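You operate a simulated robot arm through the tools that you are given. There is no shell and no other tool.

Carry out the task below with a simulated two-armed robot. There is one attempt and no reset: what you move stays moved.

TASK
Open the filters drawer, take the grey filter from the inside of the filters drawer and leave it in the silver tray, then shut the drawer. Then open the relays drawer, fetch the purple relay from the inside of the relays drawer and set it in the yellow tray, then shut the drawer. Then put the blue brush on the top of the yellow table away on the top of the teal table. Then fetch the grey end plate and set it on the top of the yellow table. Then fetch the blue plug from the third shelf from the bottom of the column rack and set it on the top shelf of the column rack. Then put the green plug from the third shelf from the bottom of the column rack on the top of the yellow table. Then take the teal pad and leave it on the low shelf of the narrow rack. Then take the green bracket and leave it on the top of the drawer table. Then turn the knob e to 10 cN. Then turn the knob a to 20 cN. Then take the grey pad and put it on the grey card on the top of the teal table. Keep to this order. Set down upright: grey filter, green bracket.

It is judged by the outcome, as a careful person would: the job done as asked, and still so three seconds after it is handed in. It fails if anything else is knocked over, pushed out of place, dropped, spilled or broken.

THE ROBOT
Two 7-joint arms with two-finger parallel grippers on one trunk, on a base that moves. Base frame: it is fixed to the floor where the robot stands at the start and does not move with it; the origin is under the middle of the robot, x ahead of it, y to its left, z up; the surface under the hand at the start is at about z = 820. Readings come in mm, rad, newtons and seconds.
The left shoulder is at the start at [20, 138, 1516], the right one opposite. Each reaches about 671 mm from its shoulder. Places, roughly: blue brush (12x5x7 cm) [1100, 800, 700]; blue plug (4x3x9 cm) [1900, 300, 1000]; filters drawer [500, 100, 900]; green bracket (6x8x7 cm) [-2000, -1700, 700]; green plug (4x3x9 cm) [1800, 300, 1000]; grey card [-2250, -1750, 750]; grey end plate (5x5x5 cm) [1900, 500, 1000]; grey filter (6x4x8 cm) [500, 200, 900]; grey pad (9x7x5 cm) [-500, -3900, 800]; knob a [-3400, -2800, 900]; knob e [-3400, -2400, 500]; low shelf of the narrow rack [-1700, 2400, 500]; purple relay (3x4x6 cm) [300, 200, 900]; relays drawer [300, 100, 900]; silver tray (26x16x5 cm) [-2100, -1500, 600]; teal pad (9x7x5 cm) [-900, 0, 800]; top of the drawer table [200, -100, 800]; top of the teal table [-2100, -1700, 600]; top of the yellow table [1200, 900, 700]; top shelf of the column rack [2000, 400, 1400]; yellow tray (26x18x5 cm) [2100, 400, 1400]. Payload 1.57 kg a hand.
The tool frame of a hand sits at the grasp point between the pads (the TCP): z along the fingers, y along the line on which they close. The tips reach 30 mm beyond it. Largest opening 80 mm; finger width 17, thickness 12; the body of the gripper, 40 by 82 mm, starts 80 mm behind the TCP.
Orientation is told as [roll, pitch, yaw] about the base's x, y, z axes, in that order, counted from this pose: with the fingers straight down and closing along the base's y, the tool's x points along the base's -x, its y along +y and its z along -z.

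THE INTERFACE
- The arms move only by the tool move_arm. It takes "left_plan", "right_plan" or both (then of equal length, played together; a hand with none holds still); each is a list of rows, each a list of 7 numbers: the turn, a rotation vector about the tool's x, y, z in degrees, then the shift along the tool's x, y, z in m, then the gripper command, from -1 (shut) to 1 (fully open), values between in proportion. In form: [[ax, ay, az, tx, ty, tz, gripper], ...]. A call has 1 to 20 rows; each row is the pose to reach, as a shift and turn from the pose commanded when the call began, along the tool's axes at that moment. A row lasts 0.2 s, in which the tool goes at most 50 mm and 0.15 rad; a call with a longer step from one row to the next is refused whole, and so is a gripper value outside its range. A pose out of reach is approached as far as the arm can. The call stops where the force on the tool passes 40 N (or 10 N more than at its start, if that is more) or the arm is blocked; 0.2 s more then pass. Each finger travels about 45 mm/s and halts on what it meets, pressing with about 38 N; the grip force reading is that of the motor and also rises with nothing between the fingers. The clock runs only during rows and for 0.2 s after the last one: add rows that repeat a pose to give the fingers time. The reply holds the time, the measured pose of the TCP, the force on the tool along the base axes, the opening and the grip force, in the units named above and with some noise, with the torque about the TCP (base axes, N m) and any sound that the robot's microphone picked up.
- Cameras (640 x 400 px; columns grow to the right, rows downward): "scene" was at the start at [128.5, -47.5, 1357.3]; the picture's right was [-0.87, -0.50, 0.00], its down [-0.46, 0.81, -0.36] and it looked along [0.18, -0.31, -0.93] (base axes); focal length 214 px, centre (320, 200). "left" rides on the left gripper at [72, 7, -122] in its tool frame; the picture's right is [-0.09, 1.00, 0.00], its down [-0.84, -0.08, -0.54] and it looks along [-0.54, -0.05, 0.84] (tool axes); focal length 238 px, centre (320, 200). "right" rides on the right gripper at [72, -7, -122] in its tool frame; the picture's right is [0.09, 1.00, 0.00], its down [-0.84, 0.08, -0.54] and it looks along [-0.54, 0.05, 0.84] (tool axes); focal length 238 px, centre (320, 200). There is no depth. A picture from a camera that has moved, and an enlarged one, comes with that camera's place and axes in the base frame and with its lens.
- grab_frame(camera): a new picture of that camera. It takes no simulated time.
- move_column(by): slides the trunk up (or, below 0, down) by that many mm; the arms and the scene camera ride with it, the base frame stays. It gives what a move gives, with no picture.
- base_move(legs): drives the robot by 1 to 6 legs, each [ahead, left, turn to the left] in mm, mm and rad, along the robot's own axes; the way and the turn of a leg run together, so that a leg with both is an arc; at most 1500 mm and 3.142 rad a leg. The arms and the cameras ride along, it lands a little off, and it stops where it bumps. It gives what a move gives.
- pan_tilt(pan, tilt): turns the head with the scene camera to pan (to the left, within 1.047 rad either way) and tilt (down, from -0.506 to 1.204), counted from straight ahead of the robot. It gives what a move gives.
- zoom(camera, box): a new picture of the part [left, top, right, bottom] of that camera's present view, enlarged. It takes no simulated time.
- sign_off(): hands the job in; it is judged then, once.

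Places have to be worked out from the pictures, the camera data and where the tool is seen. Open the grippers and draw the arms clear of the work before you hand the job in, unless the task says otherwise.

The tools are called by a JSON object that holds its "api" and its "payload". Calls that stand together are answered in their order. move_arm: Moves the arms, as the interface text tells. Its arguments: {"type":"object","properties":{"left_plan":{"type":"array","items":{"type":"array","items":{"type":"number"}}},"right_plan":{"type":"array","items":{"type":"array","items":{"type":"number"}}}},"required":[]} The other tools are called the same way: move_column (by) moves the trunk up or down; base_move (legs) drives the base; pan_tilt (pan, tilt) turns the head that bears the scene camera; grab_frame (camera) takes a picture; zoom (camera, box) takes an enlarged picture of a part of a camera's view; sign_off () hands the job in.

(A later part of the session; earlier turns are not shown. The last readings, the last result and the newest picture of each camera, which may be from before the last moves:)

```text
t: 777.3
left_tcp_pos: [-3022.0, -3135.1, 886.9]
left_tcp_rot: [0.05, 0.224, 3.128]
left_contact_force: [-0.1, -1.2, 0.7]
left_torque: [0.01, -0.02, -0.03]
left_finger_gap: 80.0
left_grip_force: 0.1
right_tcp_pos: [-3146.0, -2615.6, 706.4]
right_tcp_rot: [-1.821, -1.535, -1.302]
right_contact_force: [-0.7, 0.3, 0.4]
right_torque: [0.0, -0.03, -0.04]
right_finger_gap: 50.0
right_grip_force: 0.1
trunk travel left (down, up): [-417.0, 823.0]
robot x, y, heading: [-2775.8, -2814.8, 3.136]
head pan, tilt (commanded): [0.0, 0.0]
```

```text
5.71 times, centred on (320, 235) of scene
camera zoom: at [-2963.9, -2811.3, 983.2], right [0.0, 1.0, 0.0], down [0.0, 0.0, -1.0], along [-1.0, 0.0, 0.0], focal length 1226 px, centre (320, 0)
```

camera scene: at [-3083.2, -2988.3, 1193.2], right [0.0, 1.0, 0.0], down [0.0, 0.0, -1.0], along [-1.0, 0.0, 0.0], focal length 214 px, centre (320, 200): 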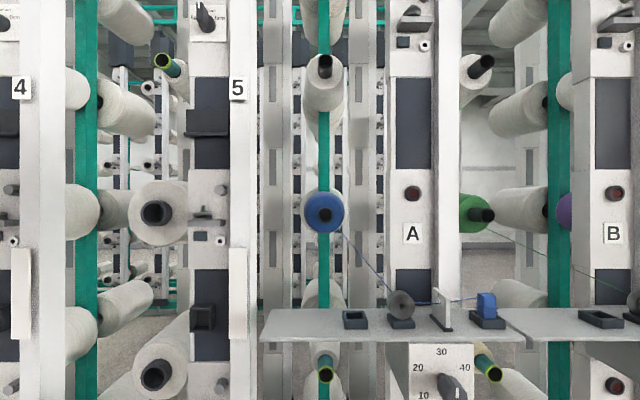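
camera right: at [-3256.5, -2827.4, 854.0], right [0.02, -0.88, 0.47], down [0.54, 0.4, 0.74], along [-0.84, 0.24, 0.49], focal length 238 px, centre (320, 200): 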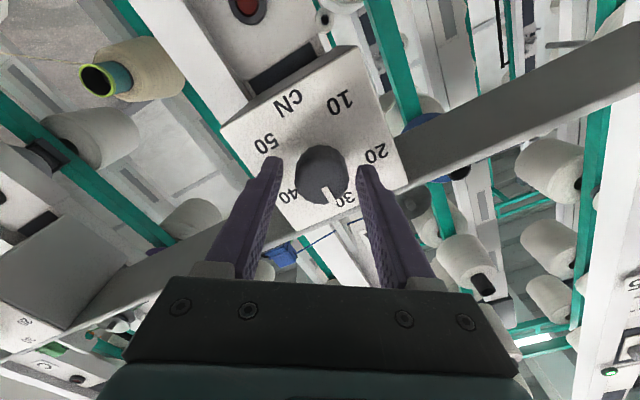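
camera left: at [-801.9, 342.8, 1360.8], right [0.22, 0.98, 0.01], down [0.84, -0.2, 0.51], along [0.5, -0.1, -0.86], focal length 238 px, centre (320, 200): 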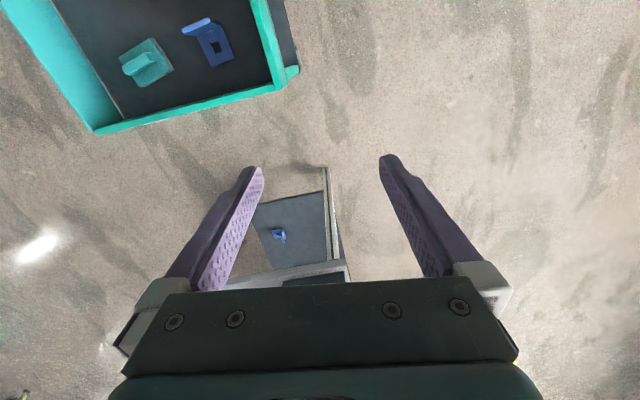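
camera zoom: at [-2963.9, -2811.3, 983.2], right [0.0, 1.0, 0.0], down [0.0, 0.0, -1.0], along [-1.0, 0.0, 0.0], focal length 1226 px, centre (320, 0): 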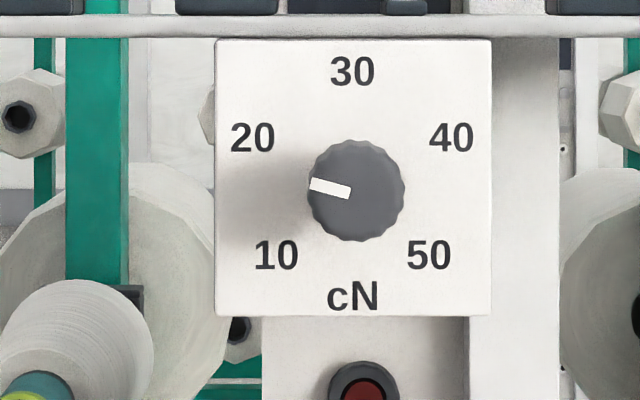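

The pointer overshot to ≈167° (about 18.6 cN); 20 is at 157.5°. I go back and turn it ~10° clockwise with a centred grip.

{"api": "move_column", "payload": {"by": 210}}

{"api": "base_move", "payload": {"legs": [[118, 182, 0.003]]}}

{"api": "grab_frame", "payload": {"camera": "right"}}

```text
t: 779.6
left_tcp_pos: [-3021.7, -3135.0, 1097.2]
left_tcp_rot: [0.051, 0.223, 3.129]
left_contact_force: [0.1, -0.5, 0.8]
left_torque: [0.0, 0.0, 0.03]
left_finger_gap: 80.1
left_grip_force: 0.1
right_tcp_pos: [-3146.8, -2616.1, 917.1]
right_tcp_rot: [-1.819, -1.535, -1.305]
right_contact_force: [0.5, 0.8, 0.6]
right_torque: [-0.01, 0.03, 0.01]
right_finger_gap: 49.8
right_grip_force: 0.0
trunk travel left (down, up): [-627.0, 613.0]
robot x, y, heading: [-2771.6, -2814.6, 3.137]
head pan, tilt (commanded): [0.0, 0.0]
```

```text
t: 781.3
left_tcp_pos: [-3140.2, -3317.7, 1097.3]
left_tcp_rot: [0.05, 0.224, 3.129]
left_contact_force: [0.5, 0.5, -0.5]
left_torque: [-0.01, -0.01, 0.0]
left_finger_gap: 80.2
left_grip_force: 0.0
right_tcp_pos: [-3265.2, -2798.7, 916.6]
right_tcp_rot: [-1.817, -1.533, -1.306]
right_contact_force: [0.6, 0.1, -0.2]
right_torque: [0.03, 0.01, -0.01]
right_finger_gap: 50.2
right_grip_force: 0.0
trunk travel left (down, up): [-627.0, 613.0]
robot x, y, heading: [-2893.0, -2992.6, 3.14]
head pan, tilt (commanded): [0.0, 0.0]
```

```text
taken
camera right: at [-3144.8, -2787.7, 845.0], right [0.02, -0.99, -0.13], down [0.55, -0.1, 0.83], along [-0.83, -0.09, 0.55], focal length 238 px, centre (320, 200)
```

right: 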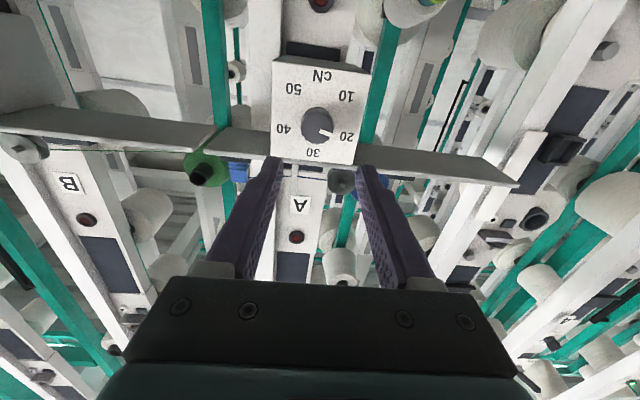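

I correct the sideways offset (≈6 mm) while advancing, then grip.

{"api": "move_arm", "payload": {"right_plan": [[0, 0, 0, 0.0015, -0.0057, 0.04, 0.25], [0, 0, 0, 0.0015, -0.0057, 0.08, 0.25], [0, 0, 0, 0.0015, -0.0057, 0.105, 0.25], [0, 0, 0, 0.0015, -0.0057, 0.113, 0.25]]}}

{"api": "move_arm", "payload": {"right_plan": [[0, 0, 0, 0, 0, 0, -0.1], [0, 0, 0, 0, 0, 0, -0.5], [0, 0, 0, 0, 0, 0, -0.7], [0, 0, 0, 0, 0, 0, -0.7]]}}

{"api": "zoom", "payload": {"camera": "right", "box": [240, 80, 420, 220]}}

```text
t: 782.3
left_tcp_pos: [-3139.5, -3317.5, 1097.0]
left_tcp_rot: [0.051, 0.223, 3.128]
left_contact_force: [-0.5, -0.4, -0.7]
left_torque: [0.02, 0.02, -0.02]
left_finger_gap: 80.0
left_grip_force: 0.0
right_tcp_pos: [-3379.2, -2794.9, 915.3]
right_tcp_rot: [-1.821, -1.532, -1.301]
right_contact_force: [-0.2, 0.0, 0.0]
right_torque: [0.02, 0.01, 0.04]
right_finger_gap: 49.9
right_grip_force: 0.0
trunk travel left (down, up): [-627.0, 613.0]
robot x, y, heading: [-2892.8, -2993.1, 3.141]
head pan, tilt (commanded): [0.0, 0.0]
```

```text
t: 783.3
left_tcp_pos: [-3139.6, -3319.4, 1098.6]
left_tcp_rot: [0.052, 0.225, 3.132]
left_contact_force: [1.3, -0.4, 0.1]
left_torque: [-0.03, -0.01, 0.0]
left_finger_gap: 80.0
left_grip_force: 0.1
right_tcp_pos: [-3379.2, -2797.5, 916.4]
right_tcp_rot: [-1.843, -1.536, -1.278]
right_contact_force: [0.7, -9.7, 2.0]
right_torque: [0.01, -0.22, 0.39]
right_finger_gap: 33.4
right_grip_force: 38.2
trunk travel left (down, up): [-627.0, 613.0]
robot x, y, heading: [-2894.8, -2995.0, 3.141]
head pan, tilt (commanded): [0.0, 0.0]
```

```text
2.86 times, centred on (330, 150) of right
camera zoom: at [-3257.9, -2786.3, 844.4], right [0.02, -0.99, -0.13], down [0.55, -0.09, 0.83], along [-0.83, -0.09, 0.55], focal length 681 px, centre (291, 343)
```

zoom: 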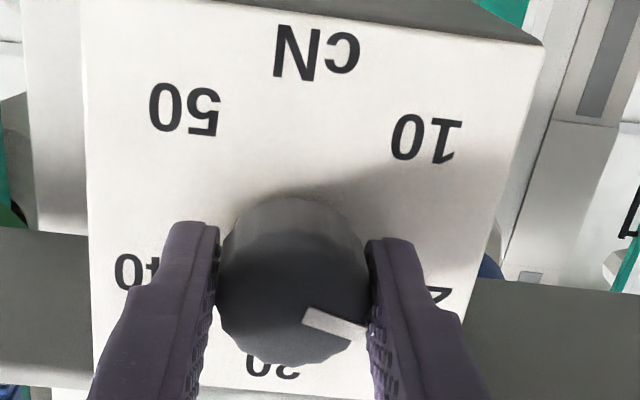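

A 10 N side force shows the axis is ~2 mm further south; I recentre and turn 9.5° clockwise, hold, release and check.

{"api": "move_arm", "payload": {"right_plan": [[0, 0, 0, 0, 0.0022, 0, -0.7], [0, 0, 4.5, 0, 0.0022, 0, -0.7], [0, 0, 9.5, 0, 0.0022, 0, -0.7], [0, 0, 9.5, 0, 0.0022, 0, -0.7], [0, 0, 9.5, 0, 0.0022, 0, -0.7]]}}

{"api": "move_arm", "payload": {"right_plan": [[0, 0, 0, 0, 0, 0, -0.1], [0, 0, 0, 0, 0, 0, 0.25], [0, 0, 0, 0, 0, 0, 0.25], [0, 0, 0, 0, 0, -0.03, 0.25], [0, 0, 0, 0, 0, -0.07, 0.25], [0, 0, -8, 0, 0, -0.113, 0.25]]}}

{"api": "base_move", "payload": {"legs": [[-118, -182, 0]]}}

{"api": "move_column", "payload": {"by": -210}}

{"api": "zoom", "payload": {"camera": "scene", "box": [290, 200, 350, 270]}}

```text
t: 784.5
left_tcp_pos: [-3139.2, -3317.3, 1097.9]
left_tcp_rot: [0.051, 0.224, 3.128]
left_contact_force: [0.6, 0.0, -0.2]
left_torque: [0.0, -0.04, -0.04]
left_finger_gap: 79.9
left_grip_force: 0.0
right_tcp_pos: [-3378.0, -2798.6, 916.3]
right_tcp_rot: [1.637, -1.439, 1.527]
right_contact_force: [0.6, -1.0, -0.9]
right_torque: [-0.02, 0.35, -0.18]
right_finger_gap: 33.6
right_grip_force: 41.4
trunk travel left (down, up): [-627.0, 613.0]
robot x, y, heading: [-2892.0, -2995.3, 3.142]
head pan, tilt (commanded): [0.0, 0.0]
```

```text
t: 785.9
left_tcp_pos: [-3139.0, -3316.2, 1097.7]
left_tcp_rot: [0.049, 0.223, 3.132]
left_contact_force: [-0.6, -0.6, 0.0]
left_torque: [-0.02, 0.02, -0.02]
left_finger_gap: 79.8
left_grip_force: 0.1
right_tcp_pos: [-3265.1, -2795.5, 916.1]
right_tcp_rot: [-2.231, -1.557, -0.891]
right_contact_force: [-0.5, 0.9, 0.7]
right_torque: [-0.01, 0.02, 0.0]
right_finger_gap: 50.4
right_grip_force: 0.1
trunk travel left (down, up): [-627.0, 613.0]
robot x, y, heading: [-2893.3, -2992.8, 3.143]
head pan, tilt (commanded): [0.0, 0.0]
```

```text
t: 787.5
left_tcp_pos: [-3021.6, -3134.1, 1097.4]
left_tcp_rot: [0.051, 0.223, 3.128]
left_contact_force: [0.5, 0.1, 0.0]
left_torque: [-0.03, 0.03, 0.0]
left_finger_gap: 80.1
left_grip_force: 0.0
right_tcp_pos: [-3146.4, -2610.4, 916.4]
right_tcp_rot: [-2.299, -1.557, -0.825]
right_contact_force: [0.2, -0.2, 1.1]
right_torque: [-0.01, 0.02, -0.02]
right_finger_gap: 49.8
right_grip_force: 0.1
trunk travel left (down, up): [-627.0, 613.0]
robot x, y, heading: [-2773.8, -2813.7, 3.138]
head pan, tilt (commanded): [0.0, 0.0]
```

```text
t: 789.8
left_tcp_pos: [-3023.1, -3134.3, 887.1]
left_tcp_rot: [0.05, 0.225, 3.127]
left_contact_force: [-0.1, -0.2, -0.3]
left_torque: [0.0, 0.02, -0.01]
left_finger_gap: 80.3
left_grip_force: 0.1
right_tcp_pos: [-3146.6, -2611.4, 706.2]
right_tcp_rot: [-2.314, -1.557, -0.811]
right_contact_force: [0.0, 0.6, 0.5]
right_torque: [0.02, 0.01, 0.0]
right_finger_gap: 49.8
right_grip_force: 0.1
trunk travel left (down, up): [-417.0, 823.0]
robot x, y, heading: [-2772.8, -2812.1, 3.142]
head pan, tilt (commanded): [0.0, 0.0]
```

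```text
5.71 times, centred on (320, 235) of scene
camera zoom: at [-2964.3, -2810.2, 983.2], right [0.0, 1.0, 0.0], down [0.0, 0.0, -1.0], along [-1.0, 0.0, 0.0], focal length 1226 px, centre (320, 0)
```

zoom: 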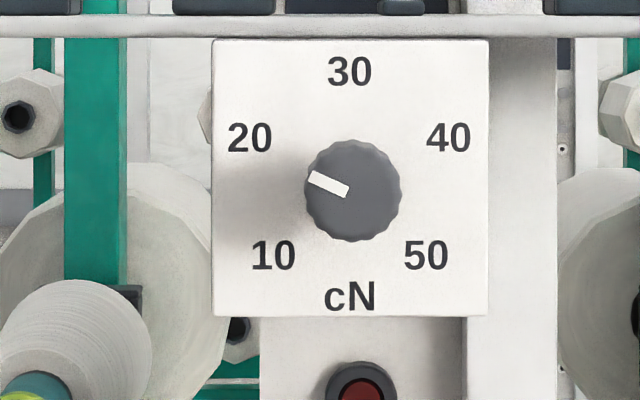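

Knob a is at ≈158°, i.e. 20 cN. Last item: the grey pad on the desk near (-500,-3900). I raise the trunk, bring the hand back to pointing down, turn to heading 0 and drive there.

{"api": "move_column", "payload": {"by": 400}}

{"api": "move_arm", "payload": {"right_plan": [[0, 7.5, 0, 0, 0, 0, 1], [0, 15, 0, 0, 0, 0, 1], [0, 22.5, 0, 0, 0, 0, 1], [0, 30, 0, 0, 0, 0, 1], [0, 37.5, 0, 0, 0, 0, 1], [0, 45, 0, 0, 0, 0, 1], [0, 52.5, 0, 0, 0, 0, 1], [0, 60, 0, 0, 0, 0, 1], [0, 67.5, 0, 0, 0, 0, 1], [0, 75, 0, 0, 0, 0, 1], [0, 82.5, 0, 0, 0, 0, 1], [0, 89, 0, 0, 0, 0, 1]]}}

{"api": "base_move", "payload": {"legs": [[0, 0, -3.141], [1300, -150, 0]]}}

{"api": "pan_tilt", "payload": {"pan": -0.6, "tilt": 0.4}}

{"api": "grab_frame", "payload": {"camera": "scene"}}

```text
t: 793.6
left_tcp_pos: [-3022.0, -3135.2, 1287.6]
left_tcp_rot: [0.051, 0.222, 3.128]
left_contact_force: [-0.1, 0.4, -0.4]
left_torque: [-0.03, -0.01, 0.03]
left_finger_gap: 80.1
left_grip_force: 0.0
right_tcp_pos: [-3147.3, -2611.8, 1105.4]
right_tcp_rot: [-2.308, -1.557, -0.815]
right_contact_force: [-0.9, -0.4, 0.0]
right_torque: [-0.02, 0.0, -0.02]
right_finger_gap: 50.1
right_grip_force: 0.1
trunk travel left (down, up): [-817.0, 423.0]
robot x, y, heading: [-2775.7, -2814.3, 3.136]
head pan, tilt (commanded): [0.0, 0.0]
```

```text
t: 796.2
left_tcp_pos: [-3020.9, -3134.1, 1288.8]
left_tcp_rot: [0.051, 0.223, 3.128]
left_contact_force: [-0.8, -0.1, -0.2]
left_torque: [0.02, 0.0, 0.02]
left_finger_gap: 80.3
left_grip_force: 0.0
right_tcp_pos: [-3146.6, -2611.4, 1105.8]
right_tcp_rot: [-0.011, -0.024, -3.123]
right_contact_force: [-0.6, 0.1, -0.2]
right_torque: [0.02, -0.01, 0.02]
right_finger_gap: 80.0
right_grip_force: 0.0
trunk travel left (down, up): [-817.0, 423.0]
robot x, y, heading: [-2775.4, -2812.2, 3.14]
head pan, tilt (commanded): [0.0, 0.0]
```

```text
t: 810.1
left_tcp_pos: [-1242.6, -2660.0, 1286.9]
left_tcp_rot: [0.05, 0.223, -0.025]
left_contact_force: [-0.2, -0.8, -1.1]
left_torque: [0.0, -0.01, -0.03]
left_finger_gap: 80.1
left_grip_force: 0.1
right_tcp_pos: [-1123.3, -3184.3, 1105.9]
right_tcp_rot: [-0.011, -0.026, 0.007]
right_contact_force: [0.7, -0.8, -0.6]
right_torque: [0.03, 0.01, -0.01]
right_finger_gap: 79.9
right_grip_force: 0.2
trunk travel left (down, up): [-817.0, 423.0]
robot x, y, heading: [-1495.3, -2976.6, -0.016]
head pan, tilt (commanded): [0.0, 0.0]
```

```text
t: 811.1
left_tcp_pos: [-1243.4, -2659.9, 1287.5]
left_tcp_rot: [0.051, 0.224, -0.026]
left_contact_force: [-0.7, 0.3, 0.0]
left_torque: [0.0, -0.01, -0.01]
left_finger_gap: 79.9
left_grip_force: 0.1
right_tcp_pos: [-1124.7, -3184.8, 1105.7]
right_tcp_rot: [-0.011, -0.025, 0.007]
right_contact_force: [0.3, -0.5, 0.7]
right_torque: [-0.04, 0.02, -0.01]
right_finger_gap: 80.1
right_grip_force: 0.0
trunk travel left (down, up): [-817.0, 423.0]
robot x, y, heading: [-1490.8, -2981.1, -0.016]
head pan, tilt (commanded): [-0.6, 0.4]
```

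```text
taken
camera scene: at [-1317.2, -3033.8, 1346.2], right [-0.58, -0.82, 0.0], down [-0.32, 0.22, -0.92], along [0.75, -0.53, -0.39], focal length 214 px, centre (320, 200)
```

scene: 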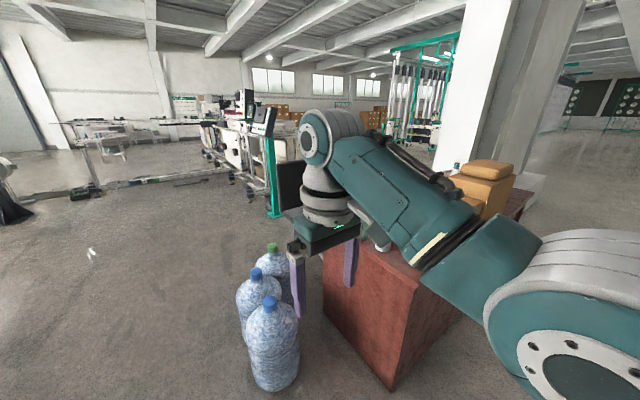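

My arm blocks the view of the desk. I move to its north side, turn to face south, and look.

{"api": "base_move", "payload": {"legs": [[800, 0, 0.016], [0, 0, -1.571]]}}

{"api": "pan_tilt", "payload": {"pan": 0.0, "tilt": 0.6}}

{"api": "grab_frame", "payload": {"camera": "scene"}}

{"api": "grab_frame", "payload": {"camera": "right"}}

```text
t: 819.2
left_tcp_pos: [-368.5, -3236.4, 1287.9]
left_tcp_rot: [0.049, 0.224, -1.581]
left_contact_force: [0.0, 0.5, 0.3]
left_torque: [-0.01, 0.0, -0.01]
left_finger_gap: 80.0
left_grip_force: 0.0
right_tcp_pos: [-888.6, -3361.8, 1106.8]
right_tcp_rot: [-0.011, -0.026, -1.55]
right_contact_force: [-0.2, -0.2, -0.1]
right_torque: [0.0, -0.01, -0.01]
right_finger_gap: 79.8
right_grip_force: 0.0
trunk travel left (down, up): [-817.0, 423.0]
robot x, y, heading: [-692.9, -2988.3, -1.571]
head pan, tilt (commanded): [-0.6, 0.4]
```

```text
t: 820.2
left_tcp_pos: [-368.3, -3235.4, 1287.6]
left_tcp_rot: [0.051, 0.225, -1.581]
left_contact_force: [-0.2, -1.1, 0.1]
left_torque: [0.02, 0.01, 0.0]
left_finger_gap: 80.1
left_grip_force: 0.0
right_tcp_pos: [-889.5, -3362.7, 1105.6]
right_tcp_rot: [-0.01, -0.026, -1.55]
right_contact_force: [-0.1, 0.6, 0.1]
right_torque: [0.0, 0.0, 0.02]
right_finger_gap: 79.9
right_grip_force: 0.0
trunk travel left (down, up): [-817.0, 423.0]
robot x, y, heading: [-693.5, -2988.7, -1.572]
head pan, tilt (commanded): [0.0, 0.6]
```

```text
taken
camera scene: at [-690.2, -3176.8, 1327.9], right [-1.0, 0.0, 0.0], down [0.0, 0.56, -0.83], along [0.0, -0.83, -0.56], focal length 214 px, centre (320, 200)
```

scene: 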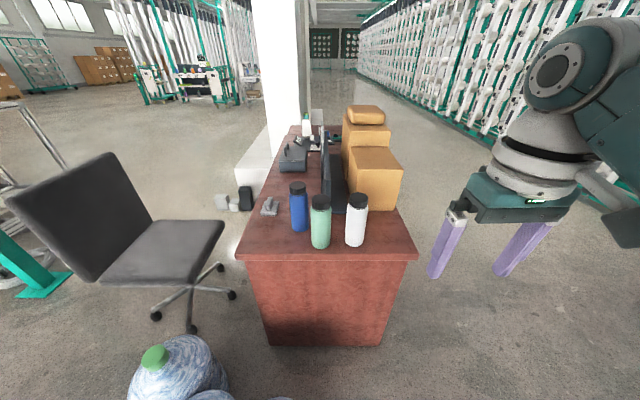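

```text
taken
camera right: at [-896.8, -3287.8, 1226.8], right [0.99, 0.11, -0.01], down [0.1, -0.82, 0.56], along [0.05, -0.56, -0.83], focal length 238 px, centre (320, 200)
```

right: 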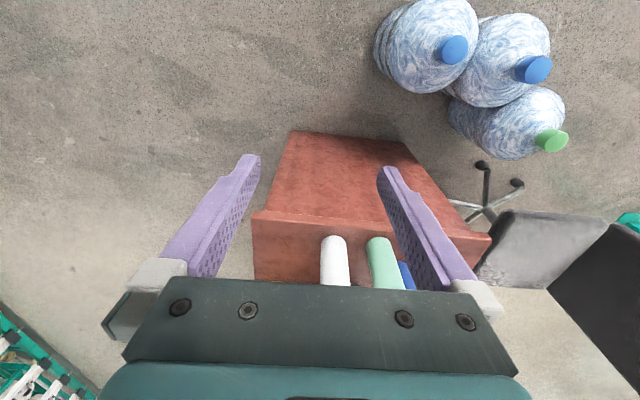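

The grey pad is on the desk left of the bottles, near (-471,-3940). I zoom in on it.

{"api": "zoom", "payload": {"camera": "scene", "box": [230, 150, 350, 270]}}

```text
3.33 times, centred on (290, 210) of scene
camera zoom: at [-690.2, -3176.8, 1327.9], right [-1.0, 0.0, 0.0], down [0.0, 0.56, -0.83], along [0.0, -0.83, -0.56], focal length 715 px, centre (420, 167)
```

zoom: 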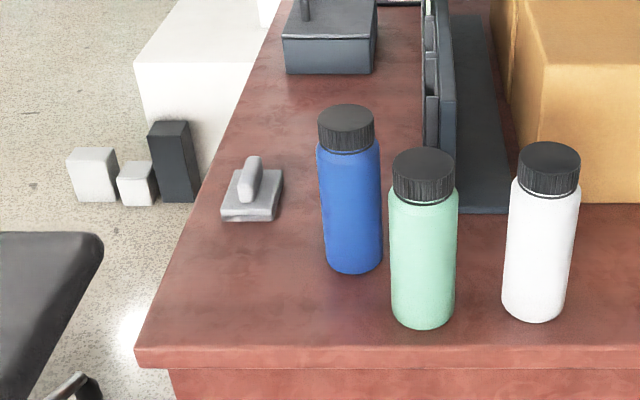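

The pad's ridge runs along y, so I need to face south. My right elbow would pass over the bottles, so I'll use the left arm. First I retract the right arm up and back, and straighten the left hand to vertical.

{"api": "move_arm", "payload": {"left_plan": [[1.0, -4.3, 0, 0, 0, 0, 1], [2.0, -8.6, 0, 0, 0, 0, 1], [2.9, -12.8, 0, 0, 0, 0, 1], [2.9, -12.8, 0, 0, 0, 0, 1], [2.9, -12.8, 0, 0, 0, 0, 1]], "right_plan": [[0, 0, 0, 0.025, -0.01, -0.035, 0.5], [0, 0, 0, 0.05, -0.02, -0.07, 0.2], [0, 0, 0, 0.075, -0.03, -0.105, 0], [0, 0, 0, 0.1, -0.04, -0.14, 0], [0, 0, 0, 0.12, -0.05, -0.17, 0]]}}

{"api": "grab_frame", "payload": {"camera": "left"}}

```text
t: 821.4
left_tcp_pos: [-367.9, -3225.8, 1274.7]
left_tcp_rot: [0.0, 0.054, -1.596]
left_contact_force: [0.6, 0.2, 0.7]
left_torque: [-0.02, -0.02, 0.0]
left_finger_gap: 80.1
left_grip_force: 0.1
right_tcp_pos: [-941.0, -3239.8, 1272.4]
right_tcp_rot: [-0.009, -0.026, -1.549]
right_contact_force: [-0.2, 0.2, 0.2]
right_torque: [-0.02, 0.01, -0.02]
right_finger_gap: 40.1
right_grip_force: 0.1
trunk travel left (down, up): [-817.0, 423.0]
robot x, y, heading: [-690.3, -2993.0, -1.573]
head pan, tilt (commanded): [0.0, 0.6]
```

```text
taken
camera left: at [-360.9, -3161.0, 1400.7], right [0.99, -0.12, 0.0], down [-0.1, -0.86, 0.5], along [-0.06, -0.49, -0.87], focal length 238 px, centre (320, 200)
```

left: 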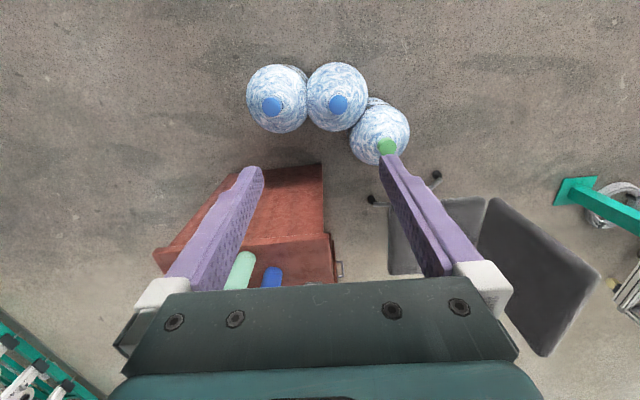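

The left hand is now nearly vertical. I bring it forward, inward and down into a working pose.

{"api": "move_arm", "payload": {"left_plan": [[0, -0.6, 0, -0.024, -0.014, 0.03, 1], [0, -1.2, 0, -0.048, -0.028, 0.06, 1], [0, -1.8, 0, -0.072, -0.042, 0.09, 1], [0, -2.4, 0, -0.096, -0.056, 0.12, 1], [0, -3, 0, -0.12, -0.07, 0.15, 1]]}}

{"api": "base_move", "payload": {"legs": [[350, -30, 0]]}}

{"api": "grab_frame", "payload": {"camera": "left"}}

{"api": "grab_frame", "payload": {"camera": "scene"}}

```text
t: 822.6
left_tcp_pos: [-439.0, -3355.0, 1137.5]
left_tcp_rot: [0.0, -0.053, -1.586]
left_contact_force: [-0.2, 0.2, 0.2]
left_torque: [0.02, 0.03, 0.01]
left_finger_gap: 80.1
left_grip_force: 0.1
right_tcp_pos: [-939.2, -3239.6, 1273.0]
right_tcp_rot: [-0.011, -0.025, -1.55]
right_contact_force: [0.9, -0.3, 0.5]
right_torque: [0.03, -0.01, 0.0]
right_finger_gap: 39.7
right_grip_force: 0.0
trunk travel left (down, up): [-817.0, 423.0]
robot x, y, heading: [-689.3, -2988.9, -1.57]
head pan, tilt (commanded): [0.0, 0.6]
```

```text
t: 824.9
left_tcp_pos: [-469.2, -3701.6, 1137.7]
left_tcp_rot: [0.0, -0.051, -1.587]
left_contact_force: [0.0, -0.5, -0.2]
left_torque: [0.04, 0.0, 0.01]
left_finger_gap: 79.8
left_grip_force: 0.1
right_tcp_pos: [-971.5, -3587.5, 1272.1]
right_tcp_rot: [-0.011, -0.026, -1.551]
right_contact_force: [-0.1, -0.4, 0.3]
right_torque: [-0.01, 0.01, 0.01]
right_finger_gap: 40.1
right_grip_force: 0.2
trunk travel left (down, up): [-817.0, 423.0]
robot x, y, heading: [-718.7, -3336.8, -1.573]
head pan, tilt (commanded): [0.0, 0.6]
```

```text
taken
camera left: at [-461.6, -3623.1, 1255.5], right [0.99, -0.11, 0.0], down [-0.09, -0.81, 0.59], along [-0.06, -0.58, -0.81], focal length 238 px, centre (320, 200)
```

left: 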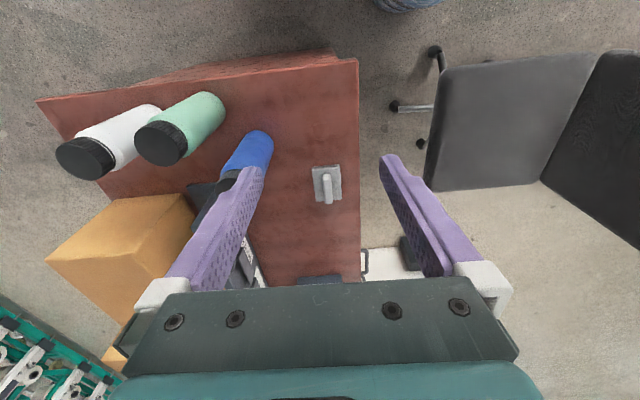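

```text
taken
camera scene: at [-720.4, -3524.7, 1327.9], right [-1.0, 0.0, 0.0], down [0.0, 0.56, -0.83], along [0.0, -0.83, -0.56], focal length 214 px, centre (320, 200)
```

scene: 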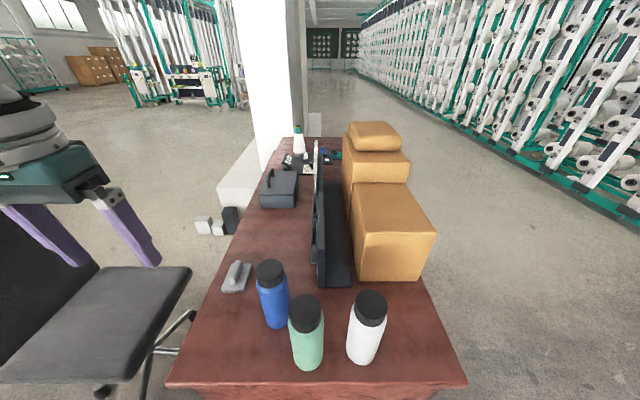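

The pad is at ≈(-476,-3916). I zoom in for its ridge orientation.

{"api": "zoom", "payload": {"camera": "left", "box": [270, 130, 390, 230]}}

{"api": "zoom", "payload": {"camera": "scene", "box": [190, 230, 290, 320]}}

```text
4.00 times, centred on (330, 180) of left
camera zoom: at [-461.6, -3623.1, 1255.5], right [0.99, -0.11, 0.0], down [-0.09, -0.81, 0.59], along [-0.06, -0.58, -0.81], focal length 953 px, centre (280, 280)
```

zoom: 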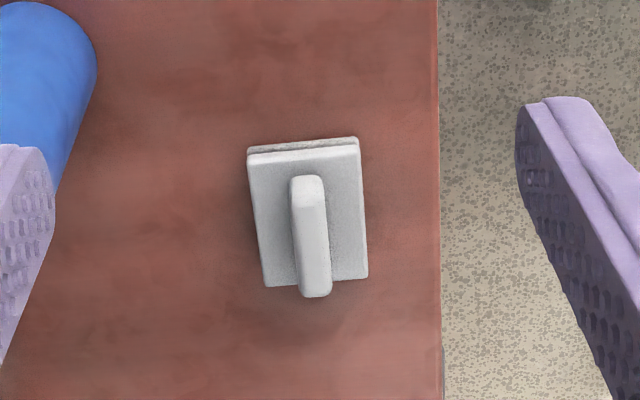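

```text
4.44 times, centred on (240, 275) of scene
camera zoom: at [-720.4, -3524.7, 1327.9], right [-1.0, 0.0, 0.0], down [0.0, 0.56, -0.83], along [0.0, -0.83, -0.56], focal length 953 px, centre (676, -133)
```

zoom: 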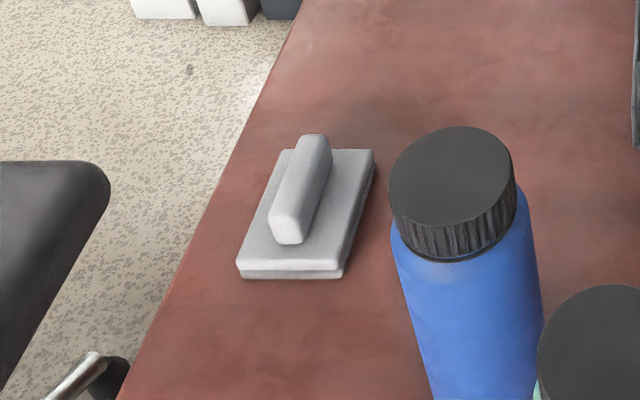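

The ridge is aligned with y; ridge top ≈(-475,-3924,800), bottles top out at ≈940. I lower the trunk 150 mm and drive 222 mm ahead so the left hand is over the pad.

{"api": "move_column", "payload": {"by": -150}}

{"api": "base_move", "payload": {"legs": [[222, -5, 0]]}}

{"api": "grab_frame", "payload": {"camera": "left"}}

{"api": "grab_frame", "payload": {"camera": "scene"}}

```text
t: 826.6
left_tcp_pos: [-469.6, -3701.7, 987.5]
left_tcp_rot: [0.0, -0.052, -1.587]
left_contact_force: [0.5, -0.1, -0.4]
left_torque: [-0.03, 0.01, -0.01]
left_finger_gap: 80.0
left_grip_force: 0.2
right_tcp_pos: [-970.5, -3588.7, 1123.1]
right_tcp_rot: [-0.009, -0.025, -1.549]
right_contact_force: [0.2, -0.1, -0.1]
right_torque: [-0.04, 0.03, -0.04]
right_finger_gap: 40.0
right_grip_force: 0.0
trunk travel left (down, up): [-667.0, 573.0]
robot x, y, heading: [-718.2, -3338.1, -1.568]
head pan, tilt (commanded): [0.0, 0.6]
```

```text
t: 828.3
left_tcp_pos: [-474.2, -3921.7, 987.9]
left_tcp_rot: [0.001, -0.053, -1.588]
left_contact_force: [0.2, 0.8, -0.5]
left_torque: [-0.03, 0.01, -0.03]
left_finger_gap: 80.1
left_grip_force: 0.1
right_tcp_pos: [-976.3, -3807.8, 1123.9]
right_tcp_rot: [-0.012, -0.026, -1.548]
right_contact_force: [0.6, -0.4, 0.2]
right_torque: [0.0, 0.0, -0.04]
right_finger_gap: 39.9
right_grip_force: 0.0
trunk travel left (down, up): [-667.0, 573.0]
robot x, y, heading: [-726.9, -3556.4, -1.567]
head pan, tilt (commanded): [0.0, 0.6]
```

```text
taken
camera left: at [-466.5, -3842.9, 1105.4], right [0.99, -0.11, 0.0], down [-0.09, -0.81, 0.58], along [-0.06, -0.58, -0.81], focal length 238 px, centre (320, 200)
```

left: 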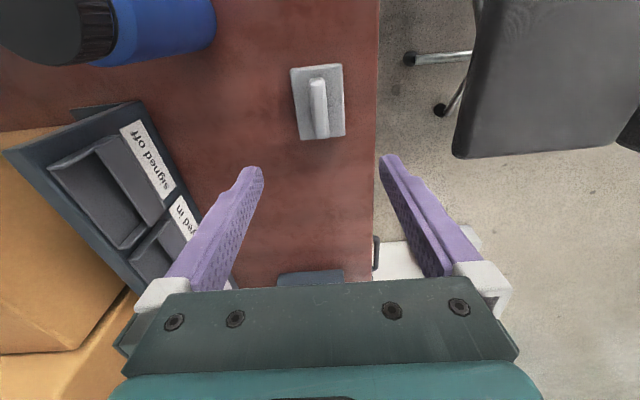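

```text
taken
camera scene: at [-725.3, -3744.7, 1177.9], right [-1.0, 0.0, 0.0], down [0.0, 0.56, -0.83], along [0.0, -0.83, -0.56], focal length 214 px, centre (320, 200)
```

scene: 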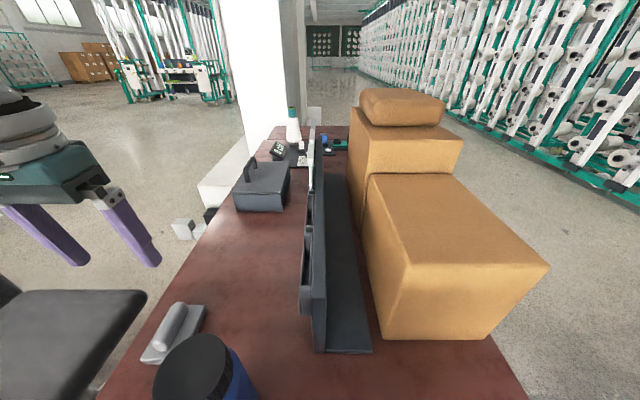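

The left hand is right above the pad. I level the hand and descend to about z≈835.

{"api": "move_arm", "payload": {"left_plan": [[0, 1, 0, 0, 0, 0.04, 0.6], [0, 2, 0, 0, 0, 0.08, 0.3], [0, 3, 0, 0, 0, 0.12, 0.1], [0, 3, 0, 0, 0, 0.15, 0.1]]}}

{"api": "grab_frame", "payload": {"camera": "left"}}

{"api": "zoom", "payload": {"camera": "scene", "box": [60, 220, 260, 400]}}

```text
t: 829.3
left_tcp_pos: [-474.2, -3929.3, 836.1]
left_tcp_rot: [0.001, -0.001, -1.586]
left_contact_force: [-0.6, 0.5, -0.1]
left_torque: [0.0, -0.01, 0.02]
left_finger_gap: 43.8
left_grip_force: 0.1
right_tcp_pos: [-976.0, -3808.1, 1122.7]
right_tcp_rot: [-0.009, -0.027, -1.547]
right_contact_force: [-0.3, -0.2, 0.5]
right_torque: [0.01, -0.02, 0.01]
right_finger_gap: 40.0
right_grip_force: 0.0
trunk travel left (down, up): [-667.0, 573.0]
robot x, y, heading: [-725.4, -3559.9, -1.57]
head pan, tilt (commanded): [0.0, 0.6]
```

```text
taken
camera left: at [-466.0, -3857.3, 959.1], right [0.99, -0.11, 0.0], down [-0.09, -0.84, 0.54], along [-0.06, -0.54, -0.84], focal length 238 px, centre (320, 200)
```

left: 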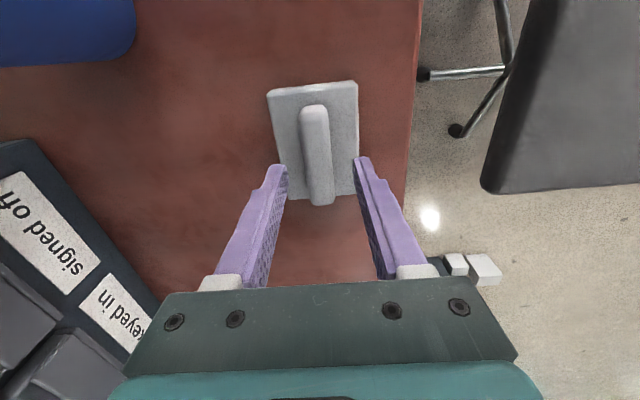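

```text
2.22 times, centred on (160, 310) of scene
camera zoom: at [-725.4, -3744.6, 1177.9], right [-1.0, 0.0, 0.0], down [0.0, 0.56, -0.83], along [0.0, -0.83, -0.56], focal length 477 px, centre (676, -44)
```

zoom: 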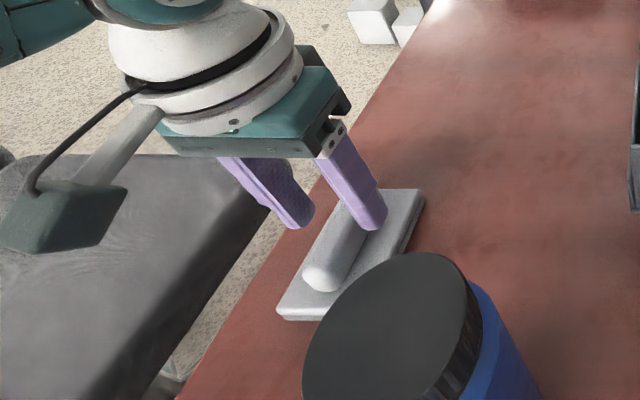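

Aligned. The ridge top is ≈z 800, so I descend to TCP z≈809 (tips just above the base) and close.

{"api": "move_arm", "payload": {"left_plan": [[0, 0, 0, 0, 0, 0.015, 0.1], [0, 0, 0, 0, 0, 0.025, 0.1]]}}

{"api": "zoom", "payload": {"camera": "scene", "box": [90, 270, 230, 390]}}

{"api": "grab_frame", "payload": {"camera": "left"}}

```text
t: 829.9
left_tcp_pos: [-475.1, -3928.8, 811.3]
left_tcp_rot: [0.001, 0.002, -1.587]
left_contact_force: [0.1, -1.1, 0.3]
left_torque: [-0.01, 0.03, 0.04]
left_finger_gap: 43.9
left_grip_force: 0.1
right_tcp_pos: [-976.0, -3808.8, 1122.7]
right_tcp_rot: [-0.01, -0.026, -1.547]
right_contact_force: [-0.8, 0.1, -0.2]
right_torque: [0.0, -0.01, 0.01]
right_finger_gap: 40.3
right_grip_force: 0.0
trunk travel left (down, up): [-667.0, 573.0]
robot x, y, heading: [-724.9, -3553.3, -1.573]
head pan, tilt (commanded): [0.0, 0.6]
```

```text
3.33 times, centred on (160, 330) of scene
camera zoom: at [-725.3, -3744.6, 1177.9], right [-1.0, 0.0, 0.0], down [0.0, 0.56, -0.83], along [0.0, -0.83, -0.56], focal length 715 px, centre (853, -233)
```

zoom: 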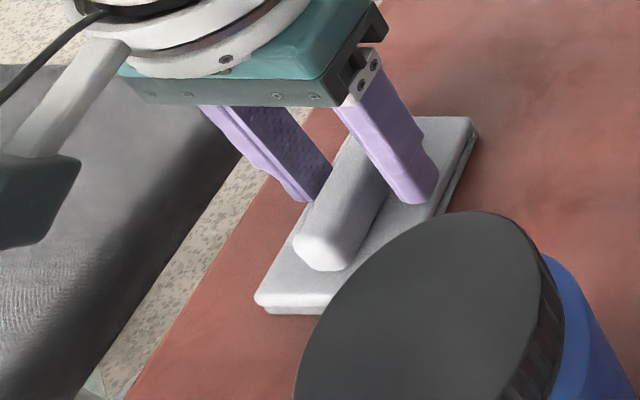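

```text
taken
camera left: at [-466.6, -3856.6, 934.5], right [0.99, -0.11, 0.0], down [-0.09, -0.84, 0.54], along [-0.06, -0.54, -0.84], focal length 238 px, centre (320, 200)
```

left: 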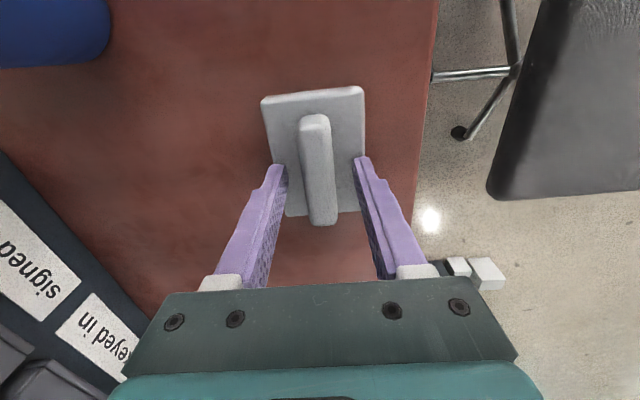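

I lower 6 mm more for a better hold and close on the ridge.

{"api": "move_arm", "payload": {"left_plan": [[0, 0, 0, 0, 0, 0.006, 0.1], [0, 0, 0, 0, 0, 0.006, -0.3], [0, 0, 0, 0, 0, 0.006, -0.7], [0, 0, 0, 0, 0, 0.006, -1], [0, 0, 0, 0, 0, 0.006, -1], [0, 0, 0, 0, 0, 0.006, -1]]}}

{"api": "grab_frame", "payload": {"camera": "left"}}

```text
t: 830.5
left_tcp_pos: [-473.6, -3931.6, 809.9]
left_tcp_rot: [-0.001, -0.004, -1.586]
left_contact_force: [1.3, 2.3, 15.9]
left_torque: [0.12, -0.12, 0.02]
left_finger_gap: 32.3
left_grip_force: 2.6
right_tcp_pos: [-974.4, -3807.9, 1121.4]
right_tcp_rot: [-0.007, -0.026, -1.549]
right_contact_force: [-0.1, 0.2, -0.1]
right_torque: [0.02, 0.0, 0.02]
right_finger_gap: 40.1
right_grip_force: 0.0
trunk travel left (down, up): [-667.0, 573.0]
robot x, y, heading: [-728.9, -3558.8, -1.572]
head pan, tilt (commanded): [0.0, 0.6]
stopped in row 2 (left hand): the force on the tool passed its limit at 42 N (the readings are from after the stop); the commanded pose is now the measured one
```

```text
taken
camera left: at [-465.4, -3859.4, 931.5], right [0.99, -0.11, 0.0], down [-0.09, -0.83, 0.55], along [-0.06, -0.54, -0.84], focal length 238 px, centre (320, 200)
```

left: 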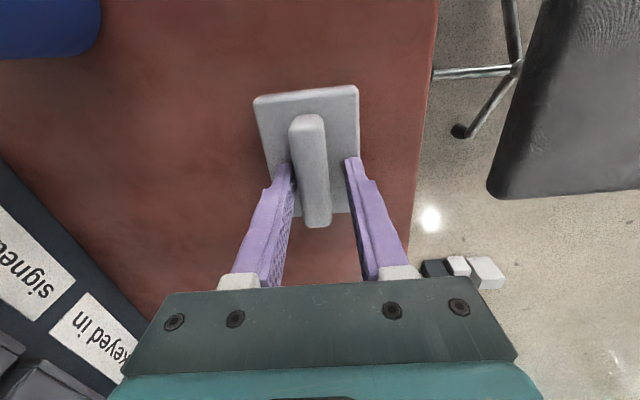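

The tips touched the base (base top ≈ z 779). I raise 3 mm and close.

{"api": "move_arm", "payload": {"left_plan": [[0, 0, 0, 0, 0, -0.003, -0.2], [0, 0, 0, 0, 0, -0.003, -0.6], [0, 0, 0, 0, 0, -0.003, -1], [0, 0, 0, 0, 0, -0.003, -1], [0, 0, 0, 0, 0, -0.003, -1]]}}

{"api": "grab_frame", "payload": {"camera": "left"}}

```text
t: 831.7
left_tcp_pos: [-474.6, -3930.7, 811.4]
left_tcp_rot: [-0.003, -0.002, -1.584]
left_contact_force: [-0.1, 0.7, -0.4]
left_torque: [0.0, -0.02, 0.01]
left_finger_gap: 18.9
left_grip_force: 33.2
right_tcp_pos: [-976.9, -3808.0, 1122.6]
right_tcp_rot: [-0.011, -0.026, -1.547]
right_contact_force: [-0.3, -0.9, 0.0]
right_torque: [0.02, -0.03, -0.02]
right_finger_gap: 40.0
right_grip_force: 0.1
trunk travel left (down, up): [-667.0, 573.0]
robot x, y, heading: [-726.5, -3559.2, -1.569]
head pan, tilt (commanded): [0.0, 0.6]
```

```text
taken
camera left: at [-467.0, -3858.0, 933.2], right [0.99, -0.11, 0.0], down [-0.09, -0.84, 0.54], along [-0.06, -0.54, -0.84], focal length 238 px, centre (320, 200)
```

left: 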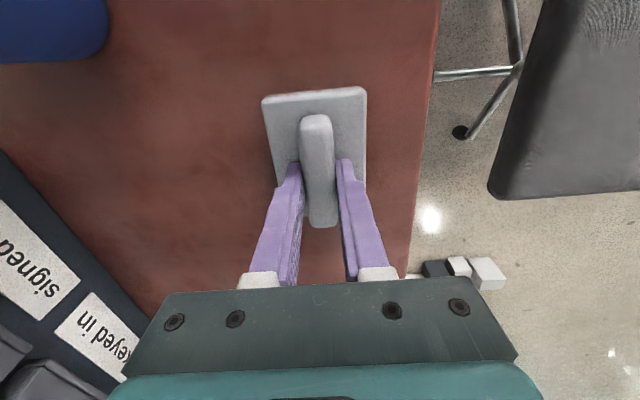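

Gripped at 18.9 mm. I lift it, raise the trunk, and back away from the desk to the north.

{"api": "move_arm", "payload": {"left_plan": [[0, 0, 0, 0, 0, -0.02, -1], [0, 0, 0, 0, 0, -0.05, -1], [0, 0, 0, 0, 0, -0.09, -1], [0, 0, 0, 0, 0, -0.13, -1], [0, 0, 0, 0, 0, -0.17, -1]]}}

{"api": "move_column", "payload": {"by": 200}}

{"api": "base_move", "payload": {"legs": [[-700, 0, 0]]}}

{"api": "grab_frame", "payload": {"camera": "left"}}

{"api": "grab_frame", "payload": {"camera": "scene"}}

```text
t: 832.9
left_tcp_pos: [-473.4, -3930.8, 982.0]
left_tcp_rot: [-0.004, -0.001, -1.585]
left_contact_force: [0.3, 0.1, -1.2]
left_torque: [0.0, 0.01, -0.01]
left_finger_gap: 18.8
left_grip_force: 33.4
right_tcp_pos: [-975.3, -3808.3, 1122.2]
right_tcp_rot: [-0.011, -0.026, -1.547]
right_contact_force: [-1.0, -0.8, 0.5]
right_torque: [0.01, 0.0, 0.0]
right_finger_gap: 39.8
right_grip_force: 0.1
trunk travel left (down, up): [-667.0, 573.0]
robot x, y, heading: [-725.3, -3554.2, -1.575]
head pan, tilt (commanded): [0.0, 0.6]
```

```text
t: 835.1
left_tcp_pos: [-474.6, -3931.1, 1180.4]
left_tcp_rot: [-0.003, -0.001, -1.584]
left_contact_force: [-0.9, -1.2, -0.4]
left_torque: [-0.01, 0.03, -0.01]
left_finger_gap: 19.0
left_grip_force: 33.1
right_tcp_pos: [-975.4, -3807.1, 1321.1]
right_tcp_rot: [-0.01, -0.026, -1.547]
right_contact_force: [0.1, -0.3, 0.1]
right_torque: [0.0, 0.0, 0.01]
right_finger_gap: 40.0
right_grip_force: 0.0
trunk travel left (down, up): [-867.0, 373.0]
robot x, y, heading: [-725.0, -3556.7, -1.567]
head pan, tilt (commanded): [0.0, 0.6]
```

```text
t: 838.9
left_tcp_pos: [-474.8, -3232.5, 1180.2]
left_tcp_rot: [-0.003, -0.001, -1.589]
left_contact_force: [0.3, -0.3, 0.0]
left_torque: [-0.03, 0.02, 0.02]
left_finger_gap: 19.3
left_grip_force: 33.4
right_tcp_pos: [-975.7, -3106.8, 1322.3]
right_tcp_rot: [-0.012, -0.027, -1.552]
right_contact_force: [0.0, -0.5, -0.1]
right_torque: [0.01, 0.02, 0.02]
right_finger_gap: 39.9
right_grip_force: 0.0
trunk travel left (down, up): [-867.0, 373.0]
robot x, y, heading: [-724.0, -2855.4, -1.582]
head pan, tilt (commanded): [0.0, 0.6]
```

```text
taken
camera left: at [-466.3, -3159.7, 1302.8], right [0.99, -0.11, 0.0], down [-0.09, -0.83, 0.54], along [-0.06, -0.54, -0.84], focal length 238 px, centre (320, 200)
```

left: 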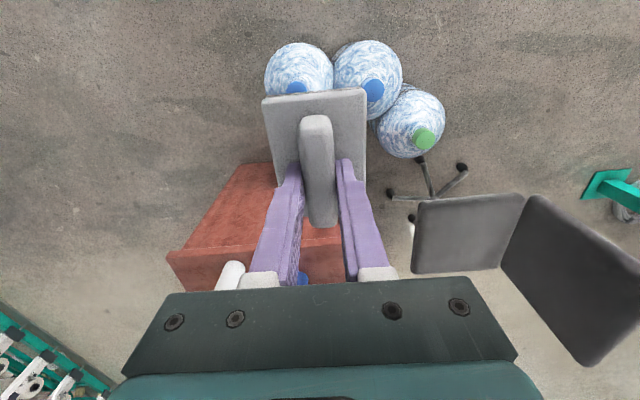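

```text
taken
camera scene: at [-724.8, -3044.4, 1377.9], right [-1.0, 0.0, 0.0], down [0.0, 0.56, -0.83], along [0.0, -0.83, -0.56], focal length 214 px, centre (320, 200)
```

scene: 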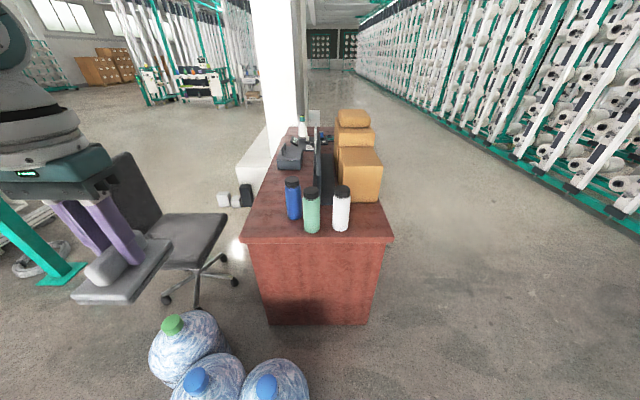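

The pad is well held and the desk undisturbed. I turn to heading 0 and drive west along y≈-2855 to come around to the west of the teal table.

{"api": "base_move", "payload": {"legs": [[0, 0, 1.582], [-900, 0, 0], [-910, 0, 0]]}}

{"api": "grab_frame", "payload": {"camera": "left"}}

{"api": "pan_tilt", "payload": {"pan": 0.4, "tilt": 0.6}}

{"api": "grab_frame", "payload": {"camera": "scene"}}

```text
t: 851.9
left_tcp_pos: [-2162.7, -2634.1, 1181.6]
left_tcp_rot: [-0.004, -0.002, 0.005]
left_contact_force: [-0.8, 0.0, -1.1]
left_torque: [0.02, -0.03, -0.01]
left_finger_gap: 18.8
left_grip_force: 33.5
right_tcp_pos: [-2277.6, -3136.7, 1322.0]
right_tcp_rot: [-0.009, -0.026, 0.042]
right_contact_force: [-0.4, 0.3, 0.1]
right_torque: [-0.03, 0.03, 0.05]
right_finger_gap: 39.9
right_grip_force: 0.1
trunk travel left (down, up): [-867.0, 373.0]
robot x, y, heading: [-2532.9, -2896.6, 0.018]
head pan, tilt (commanded): [0.0, 0.6]
```

```text
taken
camera left: at [-2234.5, -2626.5, 1302.8], right [0.09, 1.0, 0.0], down [0.84, -0.07, 0.54], along [0.54, -0.05, -0.84], focal length 238 px, centre (320, 200)
```

left: 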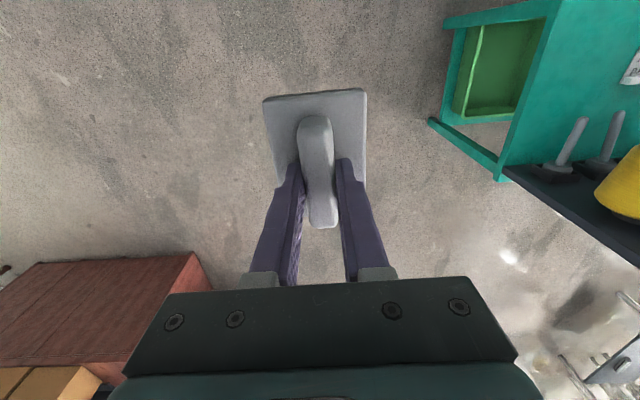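

```text
t: 852.8
left_tcp_pos: [-2162.1, -2633.6, 1181.0]
left_tcp_rot: [-0.002, -0.002, 0.004]
left_contact_force: [0.2, -1.8, -0.3]
left_torque: [0.0, 0.02, 0.01]
left_finger_gap: 19.4
left_grip_force: 33.8
right_tcp_pos: [-2275.3, -3137.4, 1321.9]
right_tcp_rot: [-0.011, -0.025, 0.042]
right_contact_force: [0.6, 0.2, 0.0]
right_torque: [0.0, -0.02, 0.01]
right_finger_gap: 39.8
right_grip_force: 0.1
trunk travel left (down, up): [-867.0, 373.0]
robot x, y, heading: [-2533.8, -2892.1, 0.015]
head pan, tilt (commanded): [0.4, 0.6]
```

```text
taken
camera scene: at [-2349.9, -2853.9, 1377.9], right [0.41, -0.91, 0.0], down [-0.52, -0.23, -0.83], along [0.75, 0.34, -0.56], focal length 214 px, centre (320, 200)
```

scene: 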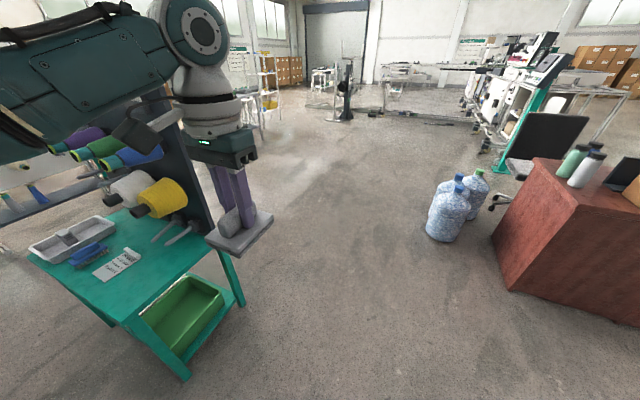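

The table is to the north. I move left 600 mm first and check clearance with the spools.

{"api": "base_move", "payload": {"legs": [[5, 600, -0.015]]}}

{"api": "grab_frame", "payload": {"camera": "left"}}

{"api": "grab_frame", "payload": {"camera": "scene"}}

```text
t: 856.1
left_tcp_pos: [-2158.3, -2041.4, 1179.8]
left_tcp_rot: [-0.004, -0.001, -0.014]
left_contact_force: [-0.1, 0.8, -0.6]
left_torque: [0.01, 0.01, 0.02]
left_finger_gap: 19.1
left_grip_force: 33.5
right_tcp_pos: [-2282.3, -2544.6, 1322.4]
right_tcp_rot: [-0.011, -0.026, 0.025]
right_contact_force: [-1.2, 0.1, 0.2]
right_torque: [0.02, 0.01, 0.01]
right_finger_gap: 40.2
right_grip_force: 0.1
trunk travel left (down, up): [-867.0, 373.0]
robot x, y, heading: [-2533.7, -2293.3, 0.006]
head pan, tilt (commanded): [0.4, 0.6]
```

```text
taken
camera left: at [-2230.9, -2033.4, 1302.7], right [0.11, 0.99, 0.0], down [0.83, -0.09, 0.54], along [0.54, -0.06, -0.84], focal length 238 px, centre (320, 200)
```

left: 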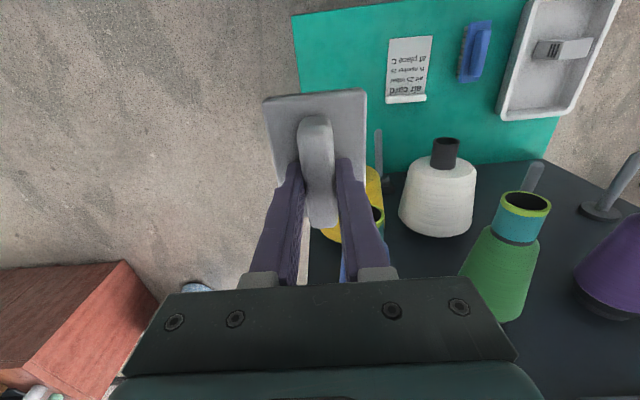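

```text
taken
camera scene: at [-2350.5, -2258.4, 1377.9], right [0.39, -0.92, 0.0], down [-0.52, -0.22, -0.83], along [0.76, 0.32, -0.56], focal length 214 px, centre (320, 200)
```

scene: 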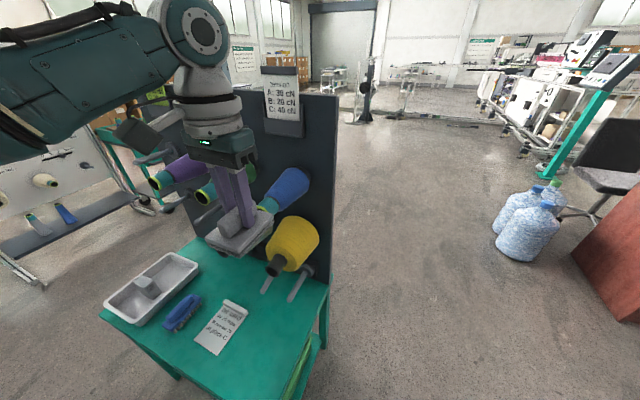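

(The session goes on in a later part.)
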